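You operate a simulated robot arm through the tools that you are given. There is no shell and no other tool.

Carry out the task below with a simulated robot arm. There is one attempt and no reset: what you move stays moved.

Task
Set up the bending jig: pale pegs in the 50 cm holes, stop at 80 cm.
Fine: free the red arm first so that it stands up; black lever back on hold; other pegs stay in the tray, laths on the rack.

Only the result counts: the job must be done as asked and must still hold three seconds after the hand-in. Knocking over, shifting, dropping, spilling or breaking anything else fails it.

Robot
A 6-joint arm with a two-finger gripper, fixed in place. Base frame: the origin is on the floor under the middle of its stand, x ahead of it, y to its left, z up; the work surface is at about z = 880. Readings come in mm, rad, newtons and seconds.
It reaches about 1637 mm from its shoulder. Its first joint turns from -2.897 to 2.897 rad. Payload 3.43 kg.
Tool frame: the origin (TCP) lies between the finger pads and is the grasp point; the fingertips stand 20 mm ahead of it; z points along the fingers, y is the line along which they close. The gripper opens to 190 mm; its body begins 248 mm behind the TCP.
Orientation is that of the tool frame in the base frame, as a unit quaternion [x, y, z, w]. With the fingers straight down and closing along the base's y, the tool's x points along the base's -x, its y along +y and its z along -z.

Tools
- The arm moves only by the tool apply_moves. Its argument "deltas" is a list that holds one entry, the list of rows, each a list of 6 numbers: the shift along the tool's x, y, z in mm, then the turn, a rotation vector about the tool's x, y, z in rad. In form: [[[dx, dy, dz, ax, ay, az], ...]]. A call has 1 to 20 rows; each row shifts and turns the commanded pose from where the row before left it, along the tool's axes as they then stand. "claw" is the closure, from 0 (fully open) to 1 (shut), set as the call begins (left out, the last holds). A row lasts 0.2 s, in which the tool goes at most 50 mm and 0.15 rad; a call with a longer step from one row to the next is refused whole, and so is a gripper value outside its range. Where a pose cannot be reached the arm comes as near as it can. A force on the tool above 90 N (or 10 N above the force at the start of the call, whichever is more), or a blocked arm, ends the call early, and 0.2 s more pass. Each finger travels about 45 mm/s and halts on what it meets, pressing with about 21 N; the grip force reading is that of the motor and also rises with nothing between the fingers. The clock runs only during rows and for 0.2 s after the last one: add rows that do not move to give the fingers time. It gives the time, the measured TCP pose, the force on the tool (base axes), the opening and the grip force at its end, in the units of the frame above (readings bear some noise), with the torque about the TCP (base axes, N m) and any sound that the robot's microphone picked up.
- Cameras (640 x 400 px; columns grow to the right, rows downward): "scene" is fixed at [401.2, 649.5, 1644.1]; the picture's right is [-0.44, -0.90, 0.00], its down [-0.72, 0.35, -0.59] and it looks along [0.53, -0.26, -0.80] (base axes); focal length 218 px, centre (320, 200). "wrist" rides on the gripper at [70, -8, -288] in the tool frame; the picture's right is [0.12, 0.99, 0.00], its down [-0.96, 0.12, -0.25] and it looks along [-0.25, 0.03, 0.97] (tool axes); focal length 261 px, centre (320, 200). There is no depth. A picture from a camera that has moved, and an enlarged one, comes with that camera's place and axes in the base frame and with its lens.
- get_image(camera): a new picture of that camera. It takes no simulated time.
- slide_trunk(by): slides the trunk up (or, below 0, down) by that many mm; the arm rides with it, the base frame stays. It gives what a move gives, with no picture.
- enlarge(camera, box): a new picture of the part [left, top, right, bottom] of that camera's present view, enlarged. It takes no simulated time.
- sign_off(): hands the job in; it is judged then, once.

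Places have to be worked out from the pictures, the camera data and where the tool is seen. Open the gripper and draw the arm clear of the work before you hand the job in, unless the task says otherwise.

The tools are called after ">>>" by a JSON object that holds its "name" and its "arguments". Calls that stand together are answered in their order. apply_moves: Moves the arm, as the interface text tells. Its arguments: {"type":"object","properties":{"deltas":{"type":"array","items":{"type":"array","items":{"type":"array","items":{"type":"number"}}}},"claw":{"type":"number"}},"required":["deltas"]} The other tools are called the same way: slide_trunk (by) moves the trunk up or down; get_image (camera) takes a picture; enlarge (camera, box) takes an enlarged picture of a part of a camera's view; sign_off () hands the job in.

At the start:

```text
t: 0.0
tcp_pos: [679.9, -298.9, 1244.5]
ee_rot: [0.0, 1.0, 0.0, 0.0]
force: [0.1, -1.4, -0.9]
torque: [0.02, -0.01, 0.03]
finger_gap: 190.2
gripper_force: 0.1
trunk travel left (down, up): [-175.0, 65.0]
```

scene: 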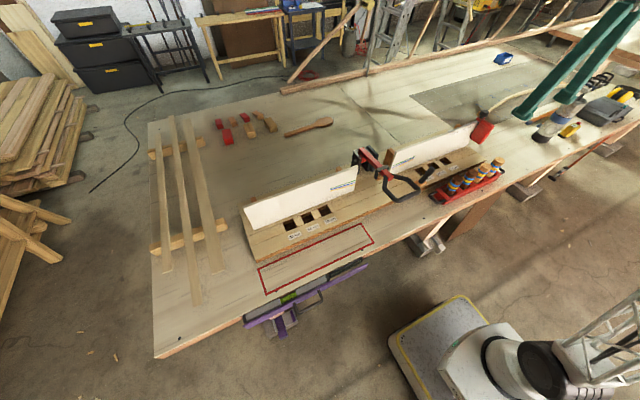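
wrist: 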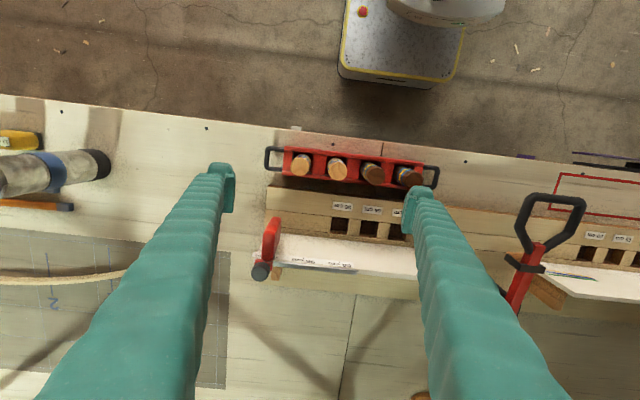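

I'll start by looking closely at the jig in both cameras before I move anything.

>>> {"name": "enlarge", "arguments": {"camera": "scene", "box": [230, 160, 390, 260]}}

>>> {"name": "enlarge", "arguments": {"camera": "scene", "box": [350, 100, 510, 200]}}

>>> {"name": "enlarge", "arguments": {"camera": "wrist", "box": [240, 130, 440, 255]}}

>>> {"name": "enlarge", "arguments": {"camera": "wrist", "box": [440, 150, 640, 275]}}

```text
4.00 times, centred on (310, 210) of scene
camera zoom: at [401.2, 649.5, 1644.1], right [-0.44, -0.9, 0.0], down [-0.72, 0.35, -0.59], along [0.53, -0.26, -0.8], focal length 871 px, centre (360, 160)
```

zoom: 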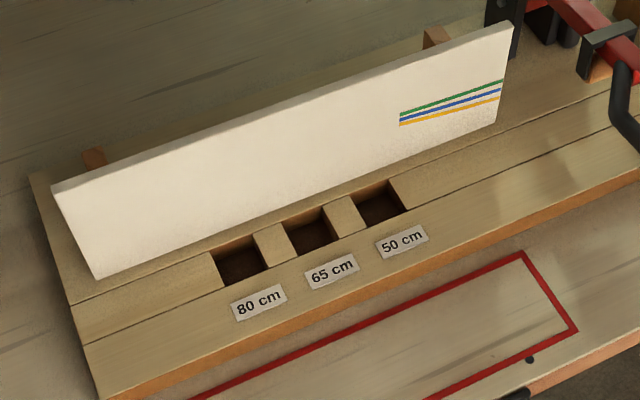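

```text
4.00 times, centred on (430, 150) of scene
camera zoom: at [401.2, 649.5, 1644.1], right [-0.44, -0.9, 0.0], down [-0.72, 0.35, -0.59], along [0.53, -0.26, -0.8], focal length 871 px, centre (-120, 400)
```

zoom: 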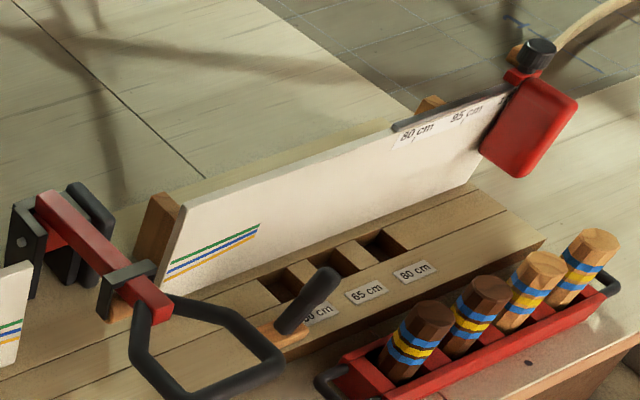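

```text
3.20 times, centred on (340, 192) of wrist
camera zoom: at [609.8, -306.2, 1532.6], right [-0.12, 0.99, 0.0], down [0.96, 0.12, 0.25], along [0.25, 0.03, -0.97], focal length 834 px, centre (256, 224)
```

zoom: 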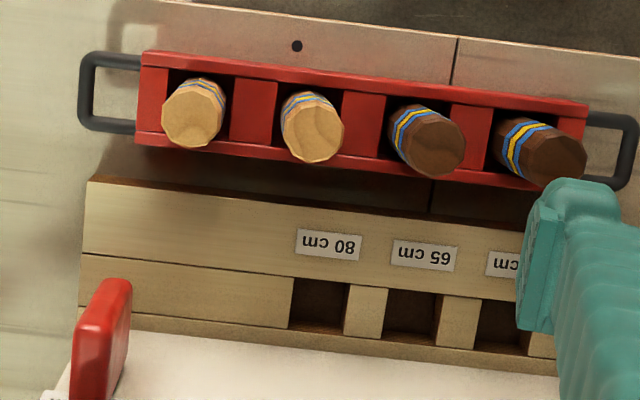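

```text
3.20 times, centred on (540, 212) of wrist
camera zoom: at [609.8, -306.2, 1532.6], right [-0.12, 0.99, 0.0], down [0.96, 0.12, 0.25], along [0.25, 0.03, -0.97], focal length 834 px, centre (-384, 160)
```

zoom: 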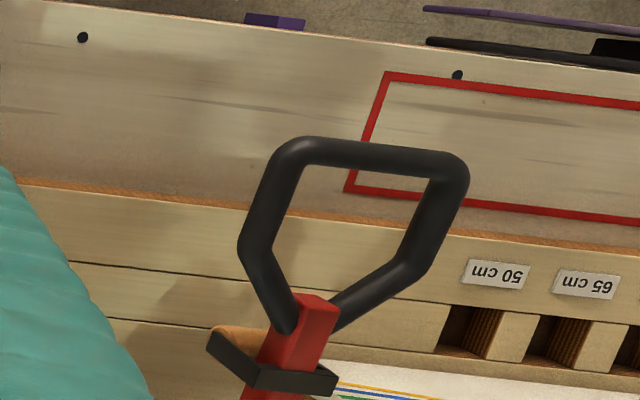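

>>> {"name": "enlarge", "arguments": {"camera": "scene", "box": [345, 140, 445, 205]}}

>>> {"name": "enlarge", "arguments": {"camera": "scene", "box": [440, 95, 520, 145]}}

>>> {"name": "enlarge", "arguments": {"camera": "scene", "box": [425, 145, 515, 205]}}

>>> {"name": "enlarge", "arguments": {"camera": "wrist", "box": [240, 200, 400, 300]}}

```text
6.15 times, centred on (395, 172) of scene
camera zoom: at [401.2, 649.5, 1644.1], right [-0.44, -0.9, 0.0], down [-0.72, 0.35, -0.59], along [0.53, -0.26, -0.8], focal length 1340 px, centre (-142, 369)
```

zoom: 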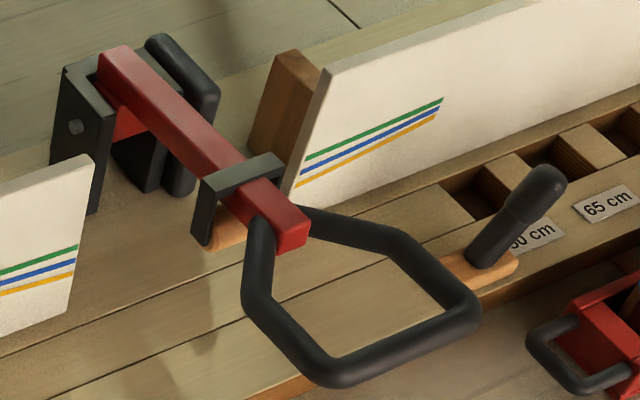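

```text
8.00 times, centred on (480, 120) of scene
camera zoom: at [401.2, 649.5, 1644.1], right [-0.44, -0.9, 0.0], down [-0.72, 0.35, -0.59], along [0.53, -0.26, -0.8], focal length 1742 px, centre (-960, 840)
```

zoom: 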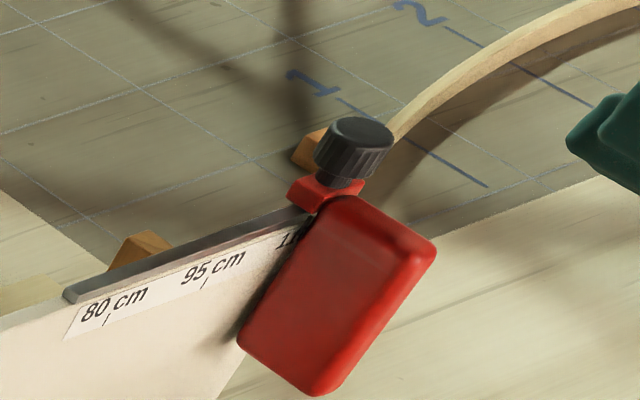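

```text
6.67 times, centred on (470, 175) of scene
camera zoom: at [401.2, 649.5, 1644.1], right [-0.44, -0.9, 0.0], down [-0.72, 0.35, -0.59], along [0.53, -0.26, -0.8], focal length 1452 px, centre (-680, 367)
```

zoom: 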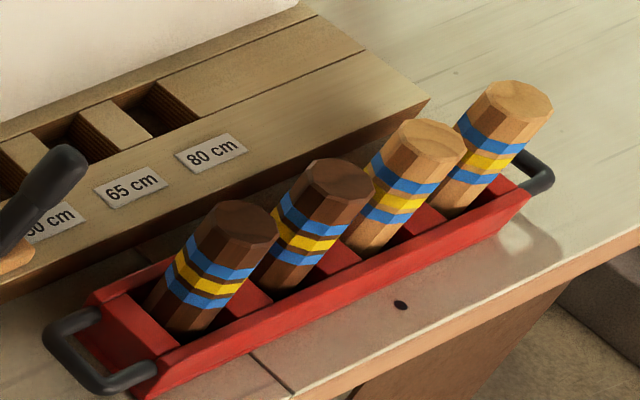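

```text
4.00 times, centred on (320, 250) of wrist
camera zoom: at [609.8, -306.2, 1532.6], right [-0.12, 0.99, 0.0], down [0.96, 0.12, 0.25], along [0.25, 0.03, -0.97], focal length 1043 px, centre (320, 0)
```

zoom: 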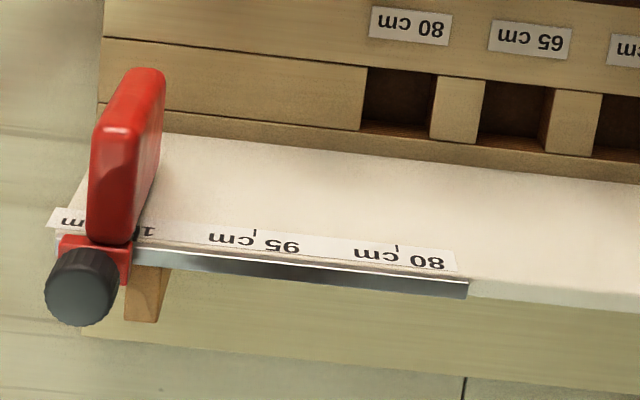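

The scene and wrist views place the red arm's tip near (781, 166, 1041), with the jig symmetric about y≈167 and 50 cm holes near y≈-88 and y≈423. I'll move sideways at a safe height so the wrist camera can see the black lever and the latch.

>>> {"name": "apply_moves", "arguments": {"deltas": [[[0, 45, 0, 0, 0, 0], [0, 45, 0, 0, 0, 0], [0, 45, 0, 0, 0, 0], [0, 45, 0, 0, 0, 0], [0, 45, 0, 0, 0, 0], [0, 45, 0, 0, 0, 0], [0, 45, -20, 0, 0, 0], [0, 0, -20, 0, 0, 0]]]}}

>>> {"name": "get_image", "arguments": {"camera": "wrist"}}

>>> {"name": "get_image", "arguments": {"camera": "scene"}}

```text
t: 1.8
tcp_pos: [680.3, 15.6, 1286.1]
ee_rot: [0.0, 1.0, 0.0, 0.0]
force: [-0.2, 0.5, -0.6]
torque: [0.04, 0.0, -0.01]
finger_gap: 189.8
gripper_force: 0.0
trunk travel left (down, up): [-175.0, 65.0]
```

```text
taken
camera wrist: at [609.2, 8.1, 1572.7], right [-0.12, 0.99, 0.0], down [0.96, 0.12, 0.25], along [0.25, 0.03, -0.97], focal length 261 px, centre (320, 200)
```

wrist: 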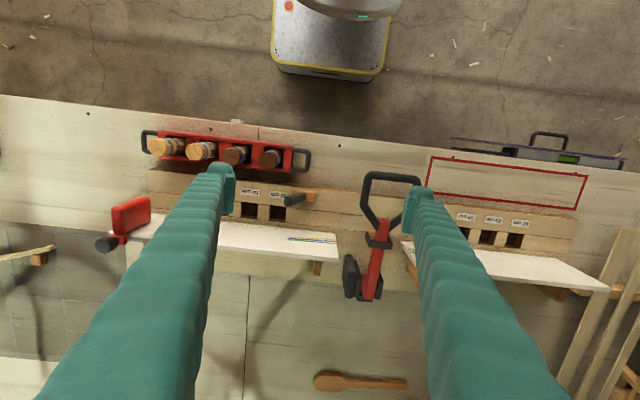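

```text
taken
```

scene: 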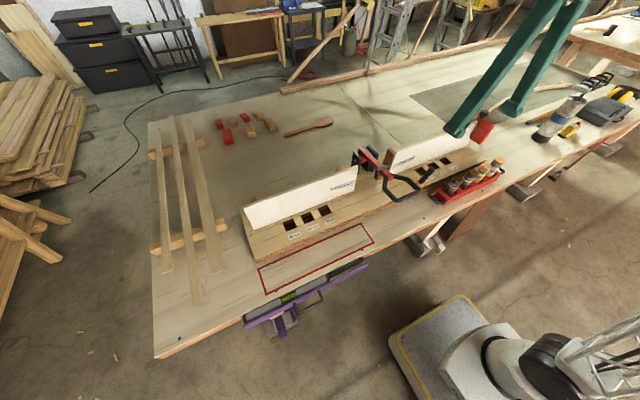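

>>> {"name": "enlarge", "arguments": {"camera": "wrist", "box": [230, 160, 430, 310]}}

>>> {"name": "enlarge", "arguments": {"camera": "wrist", "box": [235, 165, 345, 235]}}

>>> {"name": "enlarge", "arguments": {"camera": "wrist", "box": [330, 165, 440, 305]}}

>>> {"name": "enlarge", "arguments": {"camera": "wrist", "box": [420, 130, 640, 270]}}

```text
2.67 times, centred on (330, 235) of wrist
camera zoom: at [609.2, 8.1, 1572.7], right [-0.12, 0.99, 0.0], down [0.96, 0.12, 0.25], along [0.25, 0.03, -0.97], focal length 695 px, centre (293, 107)
```

zoom: 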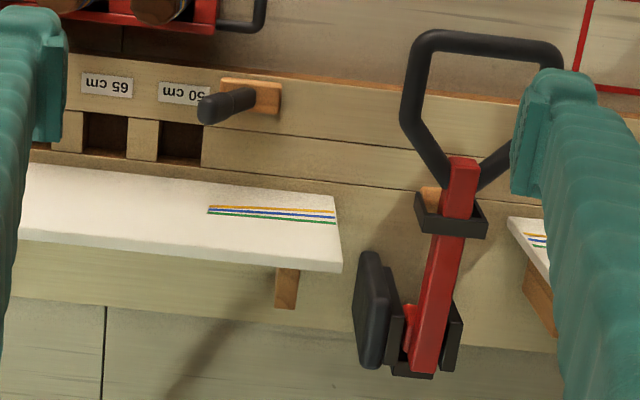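

```text
5.71 times, centred on (290, 200) of wrist
camera zoom: at [609.2, 8.1, 1572.7], right [-0.12, 0.99, 0.0], down [0.96, 0.12, 0.25], along [0.25, 0.03, -0.97], focal length 1489 px, centre (491, 200)
```

zoom: 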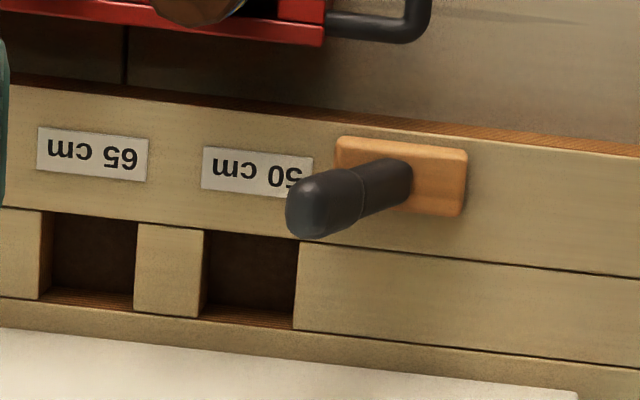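

```text
2.86 times, centred on (385, 235) of wrist
camera zoom: at [609.2, 8.1, 1572.7], right [-0.12, 0.99, 0.0], down [0.96, 0.12, 0.25], along [0.25, 0.03, -0.97], focal length 745 px, centre (134, 100)
```

zoom: 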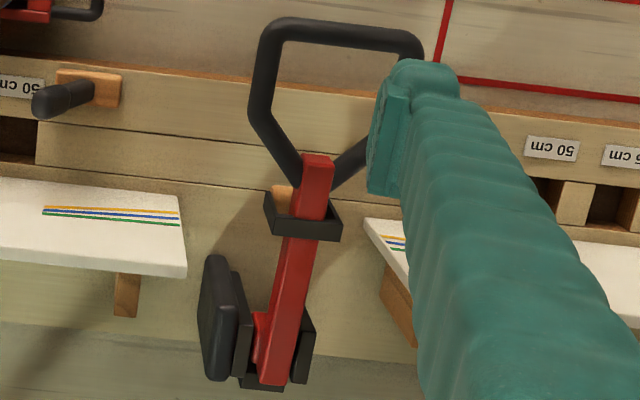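

```text
2.86 times, centred on (530, 200) of wrist
camera zoom: at [609.2, 8.1, 1572.7], right [-0.12, 0.99, 0.0], down [0.96, 0.12, 0.25], along [0.25, 0.03, -0.97], focal length 745 px, centre (-280, 200)
```

zoom: 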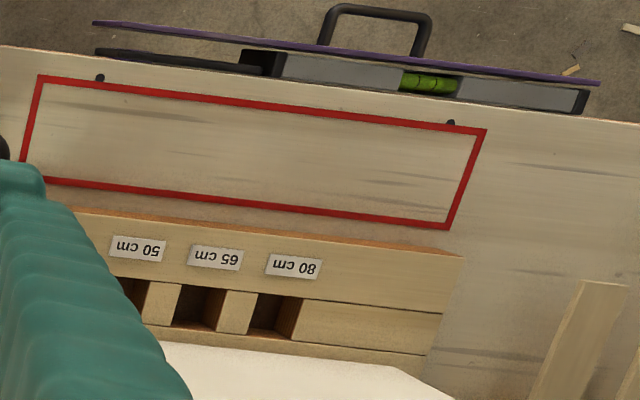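

The lever's base is near (766, -15, 938) and its tip near (769, -48, 993), so it leans toward -y and away from the arm. I'll pitch the tool to look at the lever and latch more from the front.

>>> {"name": "apply_moves", "arguments": {"deltas": [[[0, 0, 0, 0, -0.131, 0], [0, 0, 0, 0, -0.131, 0], [0, 0, 0, 0, -0.131, 0], [0, 0, 0, 0, -0.131, 0], [0, 0, 0, 0, -0.131, 0], [0, 0, 0, 0, -0.131, 0], [0, 30, -40, 0, 0, 0], [0, 30, -40, 0, 0, 0], [30, 10, -30, 0, 0, 0], [40, 0, 0, 0, 0, 0]]]}}

>>> {"name": "get_image", "arguments": {"camera": "wrist"}}

>>> {"name": "get_image", "arguments": {"camera": "scene"}}

```text
t: 4.0
tcp_pos: [554.2, 87.9, 1313.0]
ee_rot: [0.0, 0.924, 0.0, 0.383]
force: [0.4, 0.6, -0.3]
torque: [-0.07, 0.08, -0.1]
finger_gap: 190.2
gripper_force: 0.0
trunk travel left (down, up): [-175.0, 65.0]
```

```text
taken
camera wrist: at [298.9, 79.9, 1466.5], right [-0.08, 0.99, -0.08], down [0.5, 0.12, 0.86], along [0.86, 0.03, -0.51], focal length 261 px, centre (320, 200)
```

wrist: 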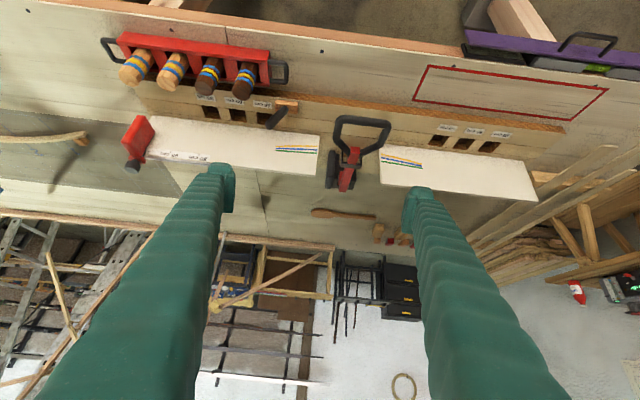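

```text
taken
```

scene: 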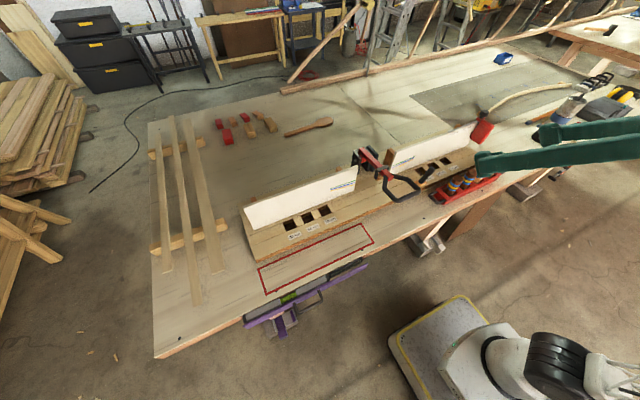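

>>> {"name": "enlarge", "arguments": {"camera": "wrist", "box": [250, 85, 410, 195]}}

>>> {"name": "enlarge", "arguments": {"camera": "wrist", "box": [320, 110, 400, 195]}}

>>> {"name": "enlarge", "arguments": {"camera": "wrist", "box": [240, 85, 320, 135]}}

```text
3.64 times, centred on (330, 140) of wrist
camera zoom: at [298.9, 79.9, 1466.5], right [-0.08, 0.99, -0.08], down [0.5, 0.12, 0.86], along [0.86, 0.03, -0.51], focal length 948 px, centre (284, 418)
```

zoom: 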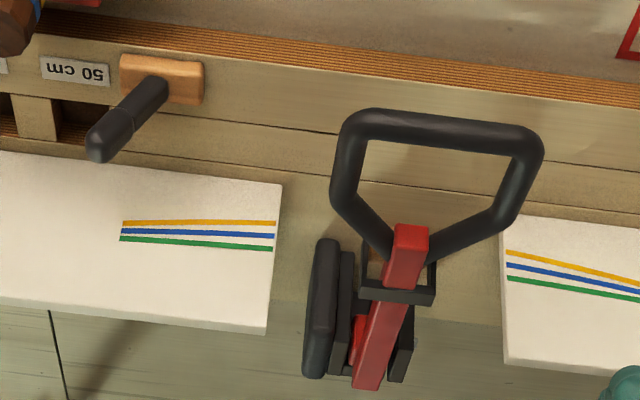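

```text
4.71 times, centred on (360, 152) of wrist
camera zoom: at [298.9, 79.9, 1466.5], right [-0.08, 0.99, -0.08], down [0.5, 0.12, 0.86], along [0.86, 0.03, -0.51], focal length 1227 px, centre (132, 424)
```

zoom: 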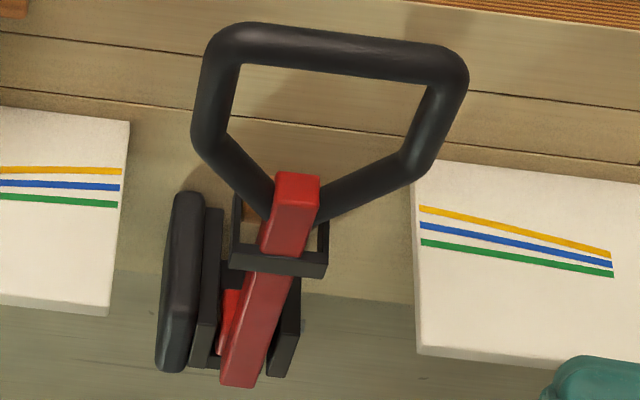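

```text
8.00 times, centred on (280, 110) of wrist
camera zoom: at [298.9, 79.9, 1466.5], right [-0.08, 0.99, -0.08], down [0.5, 0.12, 0.86], along [0.86, 0.03, -0.51], focal length 2085 px, centre (640, 920)
```

zoom: 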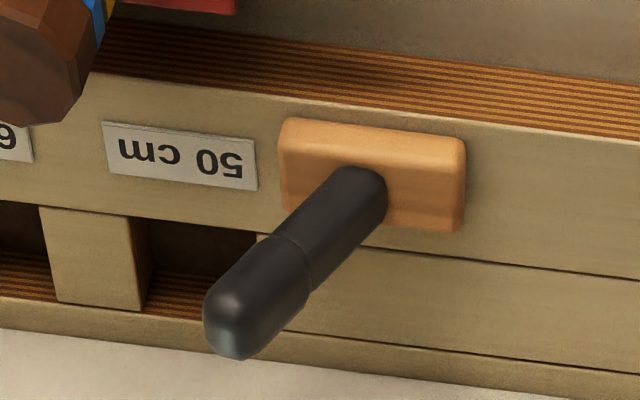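

The black lever stands on a small wooden block, and a black frame crosses over the red arm. I need a lower look at how that catch works, so I'll drop down and pitch further.

>>> {"name": "apply_moves", "arguments": {"deltas": [[[24.2, 0, 33.4, 0, 0, 0], [24.2, 0, 33.4, 0, 0, 0], [24.2, 0, 33.4, 0, 0, 0], [24.2, 0, 33.4, 0, 0, 0], [0, 0, 0, 0, -0.1, 0], [0, 0, 0, 0, -0.1, 0], [0, 0, 0, 0, -0.1, 0]]]}}

>>> {"name": "get_image", "arguments": {"camera": "wrist"}}

>>> {"name": "enlarge", "arguments": {"camera": "wrist", "box": [230, 70, 430, 195]}}

```text
t: 5.6
tcp_pos: [580.4, 88.6, 1151.0]
ee_rot: [0.001, 0.856, -0.001, 0.517]
force: [-0.4, -0.2, 0.0]
torque: [-0.02, 0.02, -0.07]
finger_gap: 189.9
gripper_force: 0.1
trunk travel left (down, up): [-175.0, 65.0]
```

```text
taken
camera wrist: at [292.0, 79.3, 1221.5], right [-0.06, 0.99, -0.11], down [0.23, 0.12, 0.97], along [0.97, 0.03, -0.23], focal length 261 px, centre (320, 200)
```

wrist: 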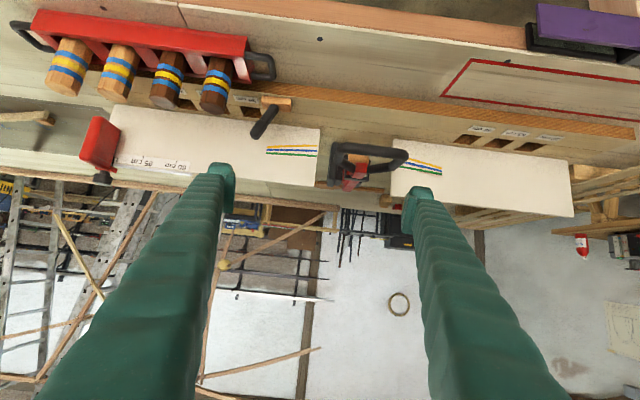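

```text
3.20 times, centred on (330, 132) of wrist
camera zoom: at [292.0, 79.3, 1221.5], right [-0.06, 0.99, -0.11], down [0.23, 0.12, 0.97], along [0.97, 0.03, -0.23], focal length 834 px, centre (288, 416)
```

zoom: 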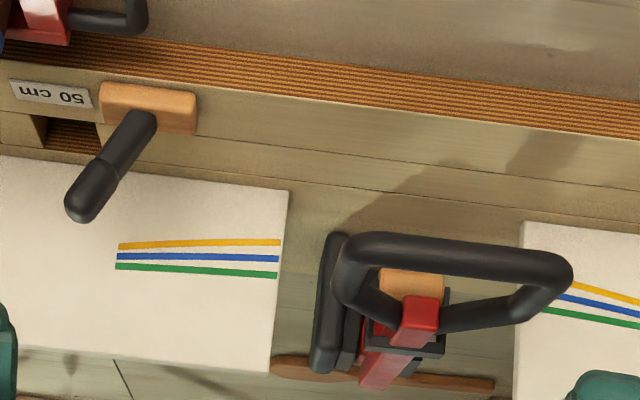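

The catch geometry is still ambiguous from the front. I'll raise, straighten the tool and view it from the right side over the right fence.

>>> {"name": "apply_moves", "arguments": {"deltas": [[[-29.4, 0, -15.7, 0, 0, 0], [-29.4, 0, -15.7, 0, 0, 0], [-29.4, 0, -15.7, 0, 0, 0], [0, 0, 0, 0, 0.1356, 0], [0, 0, 0, 0, 0.1356, 0], [0, 0, 0, 0, 0.1356, 0], [0, 0, 0, 0, 0.1356, 0], [0, 0, 0, 0, 0.1356, 0], [0, 0, 0, 0, 0.1356, 0], [0, 0, 0, 0, 0.1356, 0], [0, 0, 0, 0, 0.1356, 0], [-38, -20, 4, 0, 0, 0], [-38, -20, 4, 0, 0, 0], [-38, -20, 4, 0, 0, 0], [-38, -20, 4, 0, 0, 0], [-38, -20, 4, 0, 0, 0], [-38, -20, 4, 0, 0, 0], [-38, -20, 4, 0, 0, 0]]]}}

>>> {"name": "apply_moves", "arguments": {"deltas": [[[0, 0, 0, -0.129, 0, 0], [0, 0, 0, -0.129, 0, 0], [0, 0, 0, -0.129, 0, 0], [0, 0, 0, -0.129, 0, 0], [0, 0, 0, -0.129, 0, 0], [0, 0, 0, -0.129, 0, 0], [0, 0, 0, -0.129, 0, 0]]]}}

>>> {"name": "get_image", "arguments": {"camera": "wrist"}}

>>> {"name": "get_image", "arguments": {"camera": "scene"}}

```text
t: 9.4
tcp_pos: [844.2, -53.5, 1224.6]
ee_rot: [0.001, 1.0, 0.0, 0.001]
force: [-1.5, 0.3, 1.2]
torque: [-0.08, -0.27, 0.0]
finger_gap: 190.0
gripper_force: 0.1
trunk travel left (down, up): [-175.0, 65.0]
```

```text
t: 11.0
tcp_pos: [845.1, -52.0, 1222.9]
ee_rot: [-0.001, 0.9, 0.436, 0.001]
force: [0.0, 0.6, 0.4]
torque: [-0.11, -0.01, -0.08]
finger_gap: 190.1
gripper_force: 0.2
trunk travel left (down, up): [-175.0, 65.0]
```

```text
taken
camera wrist: at [773.6, -283.6, 1394.0], right [-0.12, 0.61, 0.78], down [0.96, -0.12, 0.25], along [0.25, 0.78, -0.57], focal length 261 px, centre (320, 200)
```

wrist: 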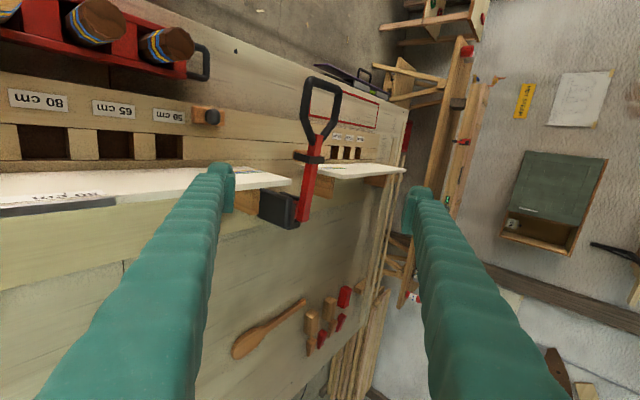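

```text
taken
```

scene: 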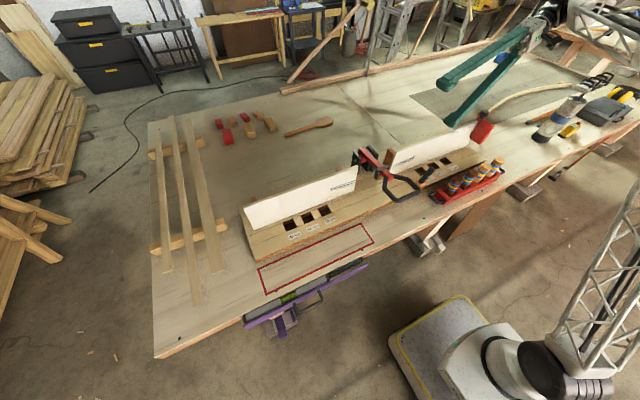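

>>> {"name": "enlarge", "arguments": {"camera": "wrist", "box": [180, 60, 380, 240]}}

>>> {"name": "enlarge", "arguments": {"camera": "wrist", "box": [250, 130, 350, 240]}}

>>> {"name": "enlarge", "arguments": {"camera": "wrist", "box": [0, 0, 240, 220]}}

```text
2.22 times, centred on (280, 150) of wrist
camera zoom: at [773.6, -283.6, 1394.0], right [-0.12, 0.61, 0.78], down [0.96, -0.12, 0.25], along [0.25, 0.78, -0.57], focal length 579 px, centre (409, 311)
```

zoom: 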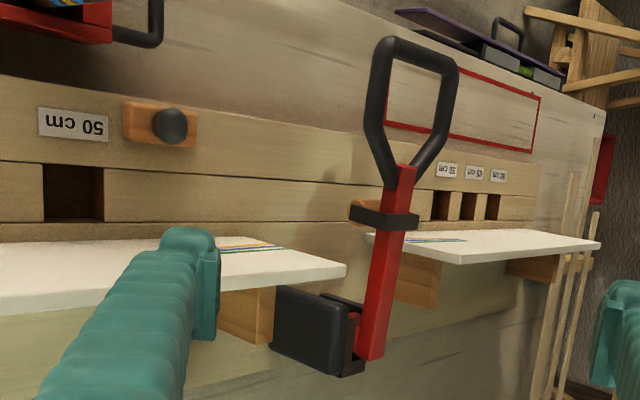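

```text
3.64 times, centred on (300, 185) of wrist
camera zoom: at [773.6, -283.6, 1394.0], right [-0.12, 0.61, 0.78], down [0.96, -0.12, 0.25], along [0.25, 0.78, -0.57], focal length 948 px, centre (393, 254)
```

zoom: 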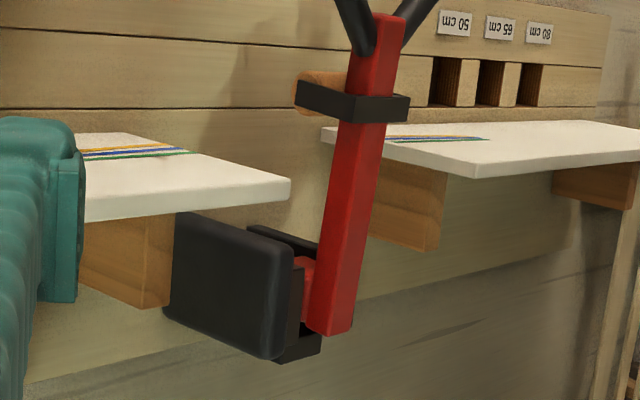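

```text
1.82 times, centred on (120, 110) of wrist
camera zoom: at [773.6, -283.6, 1394.0], right [-0.12, 0.61, 0.78], down [0.96, -0.12, 0.25], along [0.25, 0.78, -0.57], focal length 474 px, centre (684, 364)
```

zoom: 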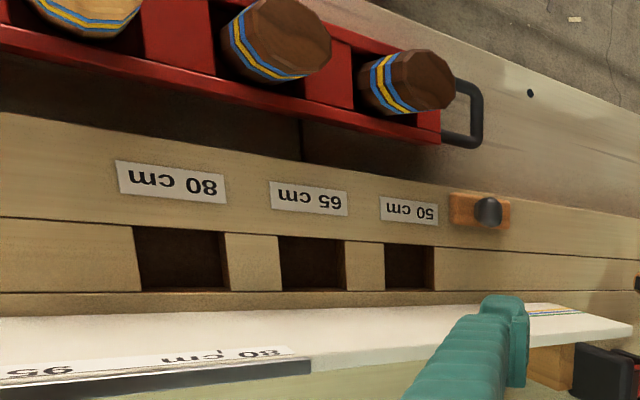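

The red arm sits under a black catch on a wooden post, and the upright black lever on its block leans toward -y, which I take to be the hold position. I'll close the fingers and come down on the lever's -y side with the tool tilted, so the body stays clear if the arm swings up.

>>> {"name": "apply_moves", "arguments": {"claw": 1, "deltas": [[[26, -16.1, -20.4, 0, 0, 0], [26, -16.1, -20.4, 0, 0, 0], [26, -16.1, -20.4, 0, 0, 0], [0, 0, 0, 0, 0, 0], [0, 0, 0, 0, 0, 0], [0, 0, 0, 0, 0, 0], [0, 0, 0, 0, 0, 0], [0, 0, 0, 0, 0, 0], [0, 0, 0, 0, 0, 0], [0, 0, 0, 0, 0, 0], [0, 0, 0, 0, 0, 0], [0, -31.1, 24.6, 0, 0, 0], [0, -31.1, 24.6, 0, 0, 0], [0, -31.1, 24.6, 0, 0, 0], [0, -31.1, 24.6, 0, 0, 0]]]}}

>>> {"name": "get_image", "arguments": {"camera": "wrist"}}

>>> {"name": "enlarge", "arguments": {"camera": "scene", "box": [360, 80, 540, 210]}}

```text
t: 14.2
tcp_pos: [767.7, -131.2, 1063.9]
ee_rot: [0.0, 0.9, 0.436, 0.001]
force: [-0.3, -0.4, 1.0]
torque: [-0.08, -0.04, -0.04]
finger_gap: 0.0
gripper_force: 21.0
trunk travel left (down, up): [-175.0, 65.0]
```

```text
taken
camera wrist: at [695.6, -361.7, 1235.1], right [-0.12, 0.61, 0.78], down [0.96, -0.12, 0.25], along [0.25, 0.78, -0.58], focal length 261 px, centre (320, 200)
```

wrist: 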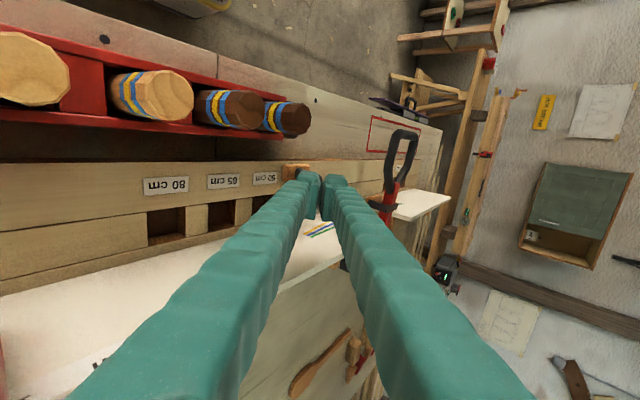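

```text
3.08 times, centred on (450, 145) of scene
camera zoom: at [401.2, 649.5, 1644.1], right [-0.44, -0.9, 0.0], down [-0.72, 0.35, -0.59], along [0.53, -0.26, -0.8], focal length 670 px, centre (-80, 369)
```

zoom: 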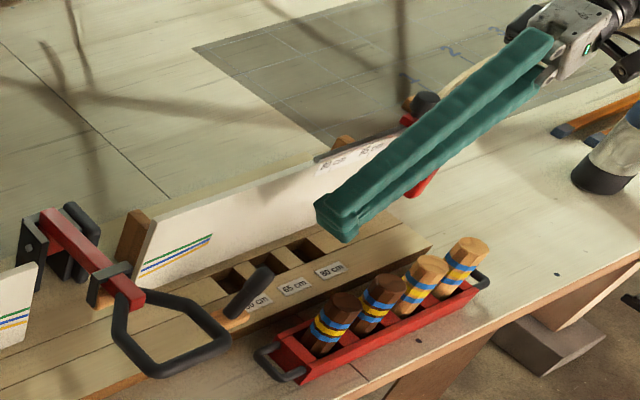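

The fingers are closed and clear of the pegs and fence. I'll go down to about z=985, just to the -y side of the lever, and check.

>>> {"name": "apply_moves", "arguments": {"deltas": [[[0, -31, 24.5, 0, 0, 0], [0, -31, 24.5, 0, 0, 0]]]}}

>>> {"name": "enlarge", "arguments": {"camera": "scene", "box": [360, 120, 480, 205]}}

>>> {"name": "enlarge", "arguments": {"camera": "wrist", "box": [240, 120, 440, 245]}}

```text
t: 14.8
tcp_pos: [767.2, -130.6, 985.9]
ee_rot: [0.0, 0.9, 0.436, 0.0]
force: [-0.2, 0.9, 1.3]
torque: [-0.09, -0.08, -0.07]
finger_gap: 0.0
gripper_force: 20.9
trunk travel left (down, up): [-175.0, 65.0]
```

```text
4.71 times, centred on (420, 162) of scene
camera zoom: at [401.2, 649.5, 1644.1], right [-0.44, -0.9, 0.0], down [-0.72, 0.35, -0.59], along [0.53, -0.26, -0.8], focal length 1025 px, centre (-151, 376)
```

zoom: 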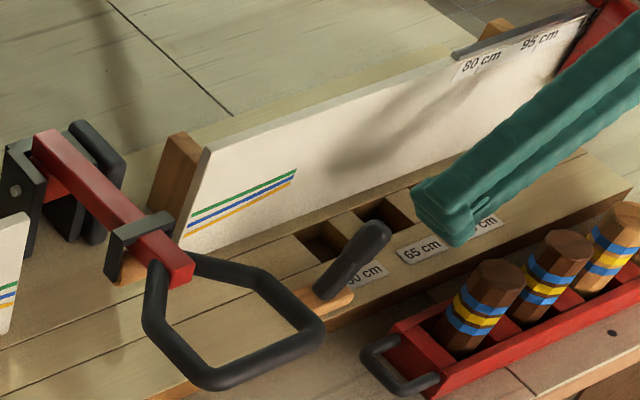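

```text
3.20 times, centred on (340, 182) of wrist
camera zoom: at [696.2, -361.9, 1156.7], right [-0.12, 0.62, 0.78], down [0.96, -0.12, 0.25], along [0.25, 0.78, -0.58], focal length 834 px, centre (256, 256)
```

zoom: 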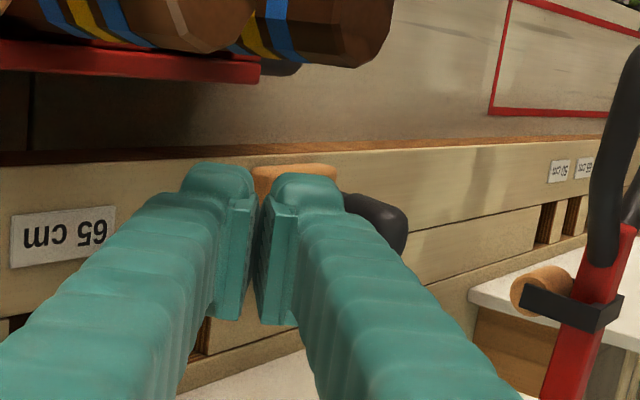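

The fingers are in line with the lever in x, about 50 mm short of it. I'll push toward +y in small steps and watch the force.

>>> {"name": "apply_moves", "arguments": {"deltas": [[[0, 6.2, 7.85, 0, 0, 0], [0, 6.2, 7.85, 0, 0, 0], [0, 6.2, 7.85, 0, 0, 0], [0, 6.2, 7.85, 0, 0, 0], [0, 6.2, 7.85, 0, 0, 0], [0, 6.2, 7.85, 0, 0, 0]]]}}

>>> {"name": "enlarge", "arguments": {"camera": "scene", "box": [360, 120, 480, 205]}}

```text
t: 16.2
tcp_pos: [768.0, -71.2, 984.9]
ee_rot: [-0.001, 0.9, 0.436, 0.001]
force: [0.1, -1.3, -0.4]
torque: [0.03, -0.04, -0.01]
finger_gap: 0.0
gripper_force: 21.5
trunk travel left (down, up): [-175.0, 65.0]
```

```text
4.71 times, centred on (420, 162) of scene
camera zoom: at [401.2, 649.5, 1644.1], right [-0.44, -0.9, 0.0], down [-0.72, 0.35, -0.59], along [0.53, -0.26, -0.8], focal length 1025 px, centre (-151, 376)
```

zoom: 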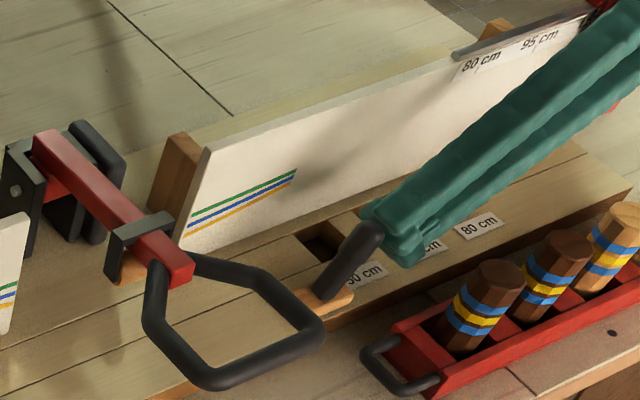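

I'm just at contact, with about 1 N. I'll continue the push about 40 mm, keeping the steps small.

>>> {"name": "apply_moves", "arguments": {"deltas": [[[0, 4.3, 5.5, 0, 0, 0], [0, 4.3, 5.5, 0, 0, 0], [0, 4.3, 5.5, 0, 0, 0], [0, 4.3, 5.5, 0, 0, 0], [0, 4.3, 5.5, 0, 0, 0], [0, 4.3, 5.5, 0, 0, 0]]]}}

>>> {"name": "enlarge", "arguments": {"camera": "scene", "box": [340, 100, 480, 205]}}

```text
t: 17.6
tcp_pos: [767.6, -29.5, 986.2]
ee_rot: [0.0, 0.9, 0.437, 0.0]
force: [0.1, -0.1, 0.1]
torque: [0.01, -0.01, -0.01]
finger_gap: 0.2
gripper_force: 20.9
trunk travel left (down, up): [-175.0, 65.0]
```

```text
3.81 times, centred on (410, 152) of scene
camera zoom: at [401.2, 649.5, 1644.1], right [-0.44, -0.9, 0.0], down [-0.72, 0.35, -0.59], along [0.53, -0.26, -0.8], focal length 830 px, centre (-23, 381)
```

zoom: 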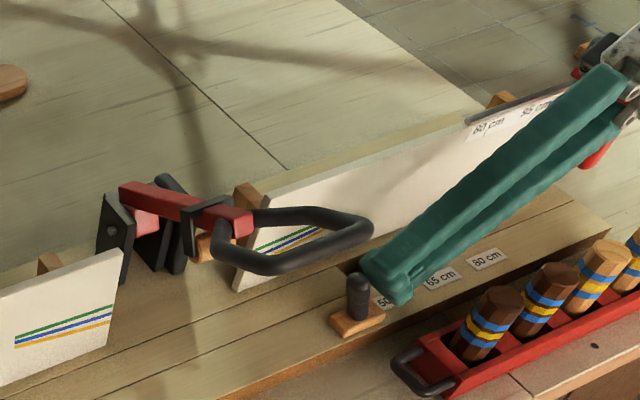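

The lever has gone over to the other side and the red arm has begun to rise. I'll hold still for a couple of seconds and look again.

>>> {"name": "apply_moves", "arguments": {"deltas": [[[0, 0, 0, 0, 0, 0], [0, 0, 0, 0, 0, 0], [0, 0, 0, 0, 0, 0], [0, 0, 0, 0, 0, 0], [0, 0, 0, 0, 0, 0], [0, 0, 0, 0, 0, 0], [0, 0, 0, 0, 0, 0], [0, 0, 0, 0, 0, 0]]]}}

>>> {"name": "enlarge", "arguments": {"camera": "scene", "box": [340, 80, 480, 205]}}

>>> {"name": "get_image", "arguments": {"camera": "wrist"}}

```text
t: 19.4
tcp_pos: [767.2, -29.2, 986.1]
ee_rot: [-0.001, 0.9, 0.437, 0.001]
force: [0.0, 0.1, 0.9]
torque: [0.03, -0.01, -0.02]
finger_gap: 0.4
gripper_force: 20.9
trunk travel left (down, up): [-175.0, 65.0]
```

```text
3.20 times, centred on (410, 142) of scene
camera zoom: at [401.2, 649.5, 1644.1], right [-0.44, -0.9, 0.0], down [-0.72, 0.35, -0.59], along [0.53, -0.26, -0.8], focal length 697 px, centre (32, 384)
```

zoom: 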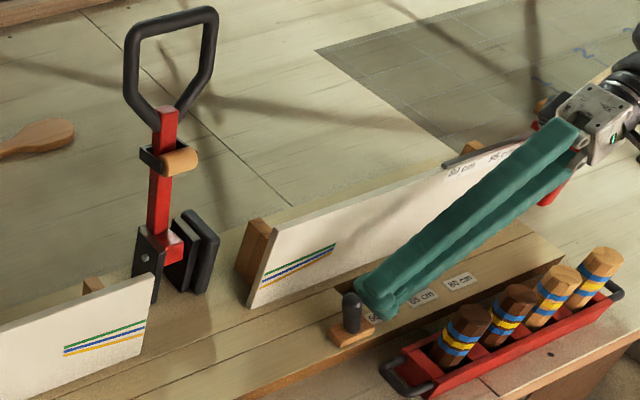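

```text
taken
camera wrist: at [696.3, -259.8, 1156.2], right [-0.12, 0.61, 0.78], down [0.96, -0.12, 0.25], along [0.25, 0.78, -0.58], focal length 261 px, centre (320, 200)
```

wrist: 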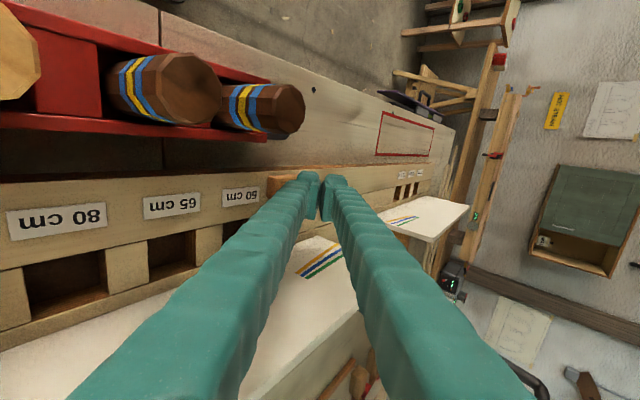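

The red arm now stands upright on its own and the lever leans to +y. I'll raise, straighten the tool, go to the lever's +y side and push it back to hold.

>>> {"name": "apply_moves", "arguments": {"deltas": [[[0, 19.6, -15.5, 0, 0, 0], [0, 39.2, -31, 0, 0, 0], [0, 39.2, -31, 0, 0, 0], [0, 0, 0, 0.129, 0, 0], [0, 0, 0, 0.129, 0, 0], [0, 0, 0, 0.129, 0, 0], [0, 0, 0, 0.129, 0, 0], [0, 0, 0, 0.129, 0, 0], [0, 0, 0, 0.129, 0, 0], [0, 0, 0, 0.129, 0, 0], [0, 35, 0, 0, 0, 0], [0, 35, 0, 0, 0, 0], [0, 35, 0, 0, 0, 0]]]}}

>>> {"name": "get_image", "arguments": {"camera": "scene"}}

>>> {"name": "enlarge", "arguments": {"camera": "wrist", "box": [200, 120, 440, 270]}}

```text
t: 22.2
tcp_pos: [767.6, 76.2, 1110.5]
ee_rot: [0.0, 1.0, 0.0, 0.0]
force: [-0.5, -0.3, -0.9]
torque: [0.11, 0.01, 0.03]
finger_gap: 0.0
gripper_force: 21.1
trunk travel left (down, up): [-175.0, 65.0]
```

```text
taken
```

scene: 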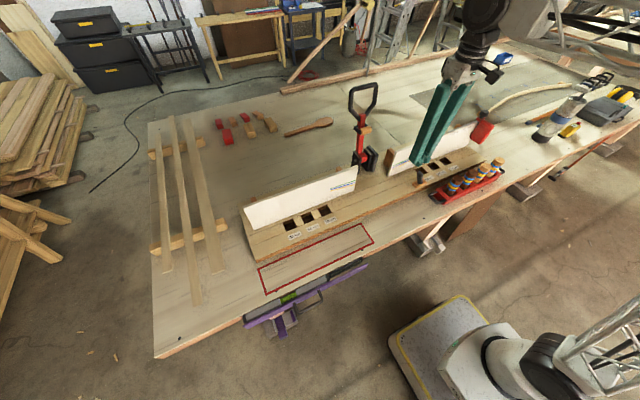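

```text
2.67 times, centred on (320, 195) of wrist
camera zoom: at [695.9, 67.8, 1397.0], right [-0.12, 0.99, 0.0], down [0.96, 0.12, 0.25], along [0.25, 0.03, -0.97], focal length 695 px, centre (320, 213)
```

zoom: 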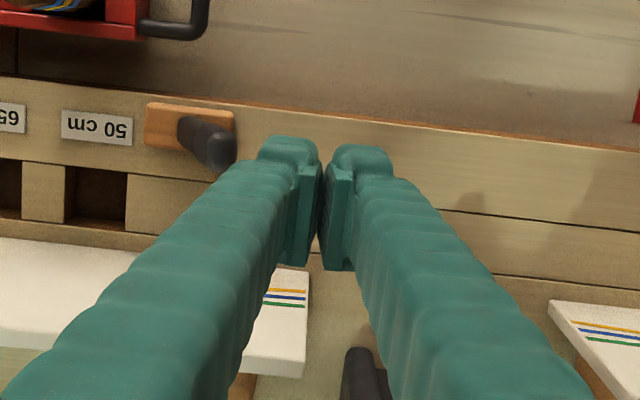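

The lever tip is now near (770, 19, 993) and the fingers are clear on its +y side. I'll descend to z≈980 and push toward -y.

>>> {"name": "apply_moves", "arguments": {"deltas": [[[0, 0, 43, 0, 0, 0], [0, 0, 43, 0, 0, 0], [0, 0, 43, 0, 0, 0], [0, 0, 0, 0, 0, 0]]]}}

>>> {"name": "apply_moves", "arguments": {"deltas": [[[0, -8, 0, 0, 0, 0], [0, -8, 0, 0, 0, 0], [0, -8, 0, 0, 0, 0], [0, -8, 0, 0, 0, 0], [0, -8, 0, 0, 0, 0], [0, -8, 0, 0, 0, 0], [0, -8, 0, 0, 0, 0], [0, -8, 0, 0, 0, 0]]]}}

>>> {"name": "enlarge", "arguments": {"camera": "scene", "box": [340, 80, 480, 205]}}

>>> {"name": "enlarge", "arguments": {"camera": "wrist", "box": [200, 120, 440, 270]}}

```text
t: 23.2
tcp_pos: [766.1, 76.1, 980.5]
ee_rot: [0.0, 1.0, 0.0, 0.0]
force: [-0.4, 0.5, 0.0]
torque: [0.04, 0.02, 0.03]
finger_gap: 0.0
gripper_force: 21.3
trunk travel left (down, up): [-175.0, 65.0]
```

```text
t: 25.0
tcp_pos: [768.0, 11.2, 982.3]
ee_rot: [0.0, 1.0, 0.0, 0.001]
force: [0.0, -0.1, 0.3]
torque: [0.02, -0.02, -0.02]
finger_gap: 0.0
gripper_force: 20.8
trunk travel left (down, up): [-175.0, 65.0]
```

```text
3.20 times, centred on (410, 142) of scene
camera zoom: at [401.2, 649.5, 1644.1], right [-0.44, -0.9, 0.0], down [-0.72, 0.35, -0.59], along [0.53, -0.26, -0.8], focal length 697 px, centre (32, 384)
```

zoom: 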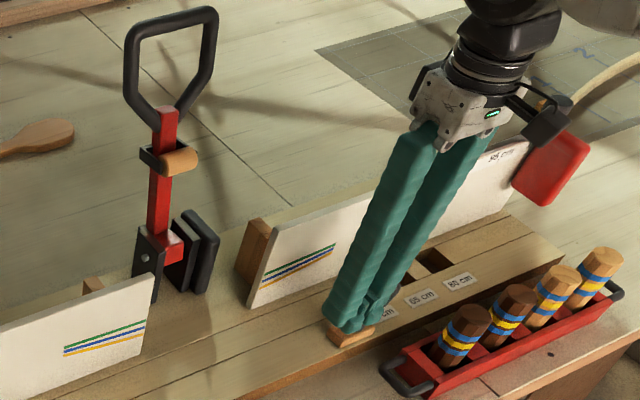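

```text
2.67 times, centred on (320, 195) of wrist
camera zoom: at [695.9, 3.8, 1268.6], right [-0.12, 0.99, 0.0], down [0.96, 0.12, 0.25], along [0.25, 0.03, -0.97], focal length 695 px, centre (320, 213)
```

zoom: 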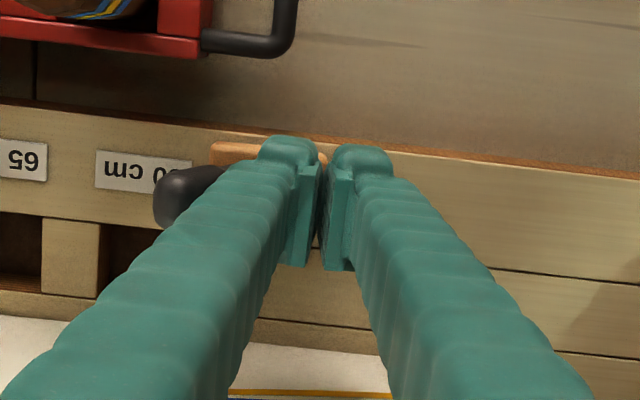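

The lever is back at the hold side with its tip near (766, -46, 993), and the arm still stands. I'll raise, open the gripper and move over the stop to look at it closely.

>>> {"name": "apply_moves", "arguments": {"claw": 0, "deltas": [[[0, 10, -20, 0, 0, 0], [0, 0, -40, 0, 0, 0], [0, 0, -45, 0, 0, 0], [0, 0, -45, 0, 0, 0], [0, 0, -45, 0, 0, 0], [0, -45, 0, 0, 0, 0], [0, -45, 0, 0, 0, 0], [0, -45, 0, 0, 0, 0], [0, -45, 0, 0, 0, 0], [0, -45, 0, 0, 0, 0], [0, -45, 0, 0, 0, 0], [0, -45, 0, 0, 0, 0], [0, -45, 0, 0, 0, 0]]]}}

>>> {"name": "get_image", "arguments": {"camera": "wrist"}}

>>> {"name": "get_image", "arguments": {"camera": "scene"}}

```text
t: 27.8
tcp_pos: [767.3, -339.0, 1177.2]
ee_rot: [-0.001, 1.0, 0.0, 0.001]
force: [0.2, 0.9, -0.2]
torque: [-0.18, -0.03, 0.01]
finger_gap: 190.2
gripper_force: 0.0
trunk travel left (down, up): [-175.0, 65.0]
```

```text
taken
camera wrist: at [695.6, -346.8, 1464.2], right [-0.12, 0.99, 0.0], down [0.96, 0.12, 0.25], along [0.25, 0.03, -0.97], focal length 261 px, centre (320, 200)
```

wrist: 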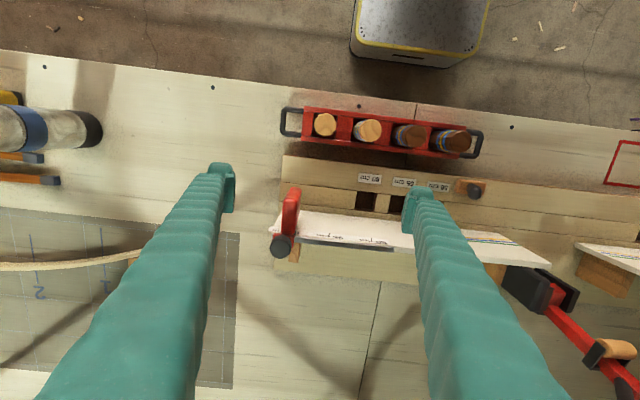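

```text
taken
```

scene: 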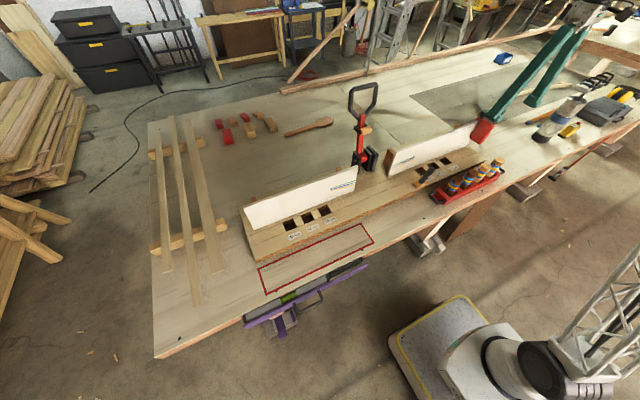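

>>> {"name": "enlarge", "arguments": {"camera": "wrist", "box": [255, 175, 415, 275]}}

>>> {"name": "enlarge", "arguments": {"camera": "wrist", "box": [270, 90, 490, 225]}}

```text
4.00 times, centred on (335, 225) of wrist
camera zoom: at [695.6, -346.8, 1464.2], right [-0.12, 0.99, 0.0], down [0.96, 0.12, 0.25], along [0.25, 0.03, -0.97], focal length 1043 px, centre (260, 100)
```

zoom: 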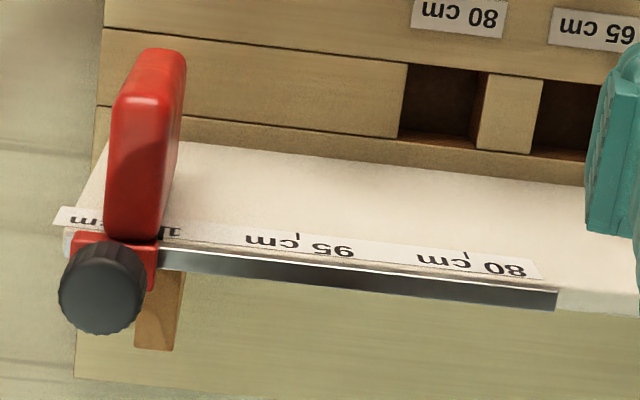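

```text
2.91 times, centred on (380, 158) of wrist
camera zoom: at [695.6, -346.8, 1464.2], right [-0.12, 0.99, 0.0], down [0.96, 0.12, 0.25], along [0.25, 0.03, -0.97], focal length 758 px, centre (146, 324)
```

zoom: 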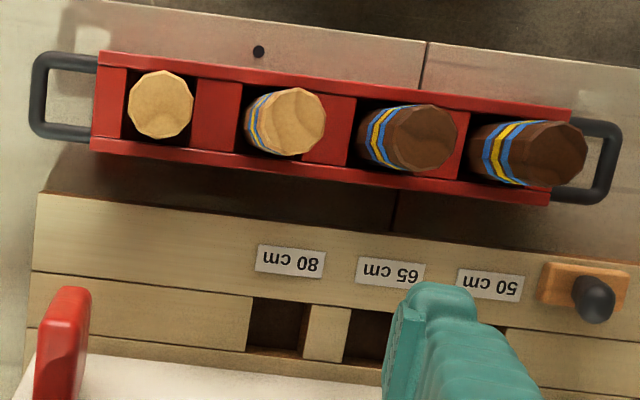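

The stop is a red paddle at about x 795–850, z 989–1088, centred on the 110 tick at y≈-381, hanging from a rail clip with a knob on top. I'll position the open gripper straight above the paddle and check alignment.

>>> {"name": "apply_moves", "arguments": {"deltas": [[[-27.5, -21, 0, 0, 0, 0], [-27.5, -21, 0, 0, 0, 0], [0, 0, 20, 0, 0, 0]]]}}

>>> {"name": "get_image", "arguments": {"camera": "wrist"}}

>>> {"name": "enlarge", "arguments": {"camera": "wrist", "box": [230, 120, 430, 245]}}

>>> {"name": "enlarge", "arguments": {"camera": "scene", "box": [420, 60, 560, 160]}}

```text
t: 28.6
tcp_pos: [822.7, -380.8, 1154.7]
ee_rot: [-0.001, 1.0, -0.001, 0.0]
force: [0.6, -0.6, 0.3]
torque: [0.04, 0.11, 0.02]
finger_gap: 190.2
gripper_force: 0.2
trunk travel left (down, up): [-175.0, 65.0]
```

```text
taken
camera wrist: at [752.4, -389.3, 1442.9], right [-0.12, 0.99, 0.0], down [0.96, 0.12, 0.25], along [0.25, 0.03, -0.97], focal length 261 px, centre (320, 200)
```

wrist: 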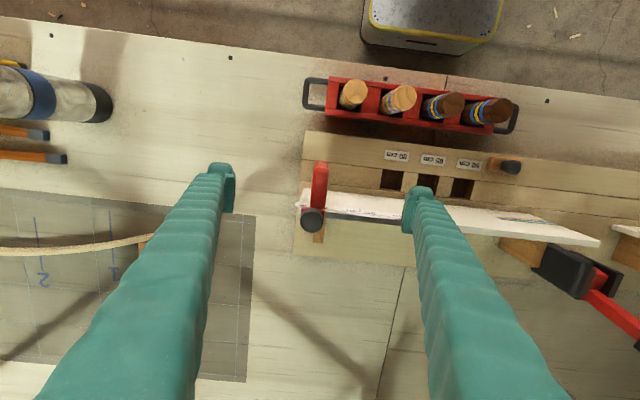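

```text
3.20 times, centred on (330, 182) of wrist
camera zoom: at [752.4, -389.3, 1442.9], right [-0.12, 0.99, 0.0], down [0.96, 0.12, 0.25], along [0.25, 0.03, -0.97], focal length 834 px, centre (288, 256)
```

zoom: 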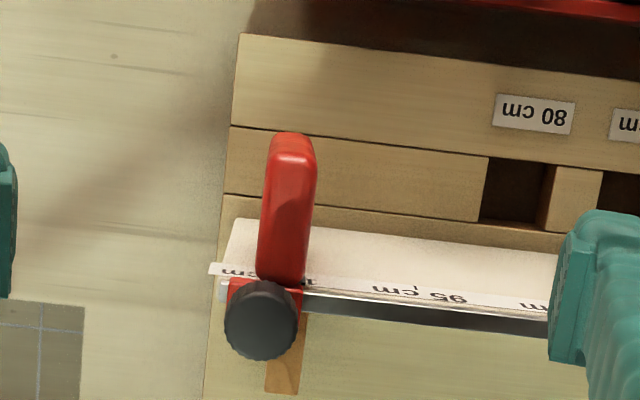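

```text
4.00 times, centred on (490, 110) of scene
camera zoom: at [401.2, 649.5, 1644.1], right [-0.44, -0.9, 0.0], down [-0.72, 0.35, -0.59], along [0.53, -0.26, -0.8], focal length 871 px, centre (-360, 560)
```

zoom: 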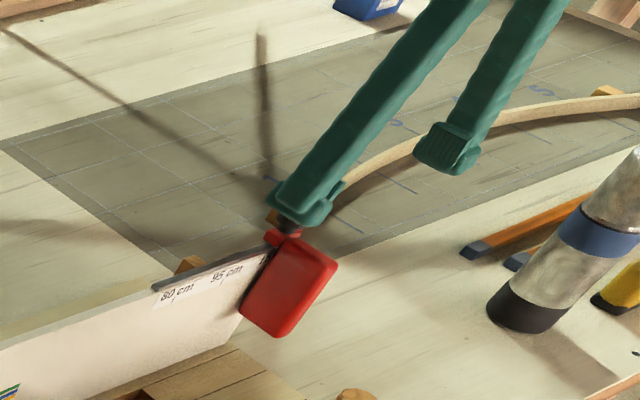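

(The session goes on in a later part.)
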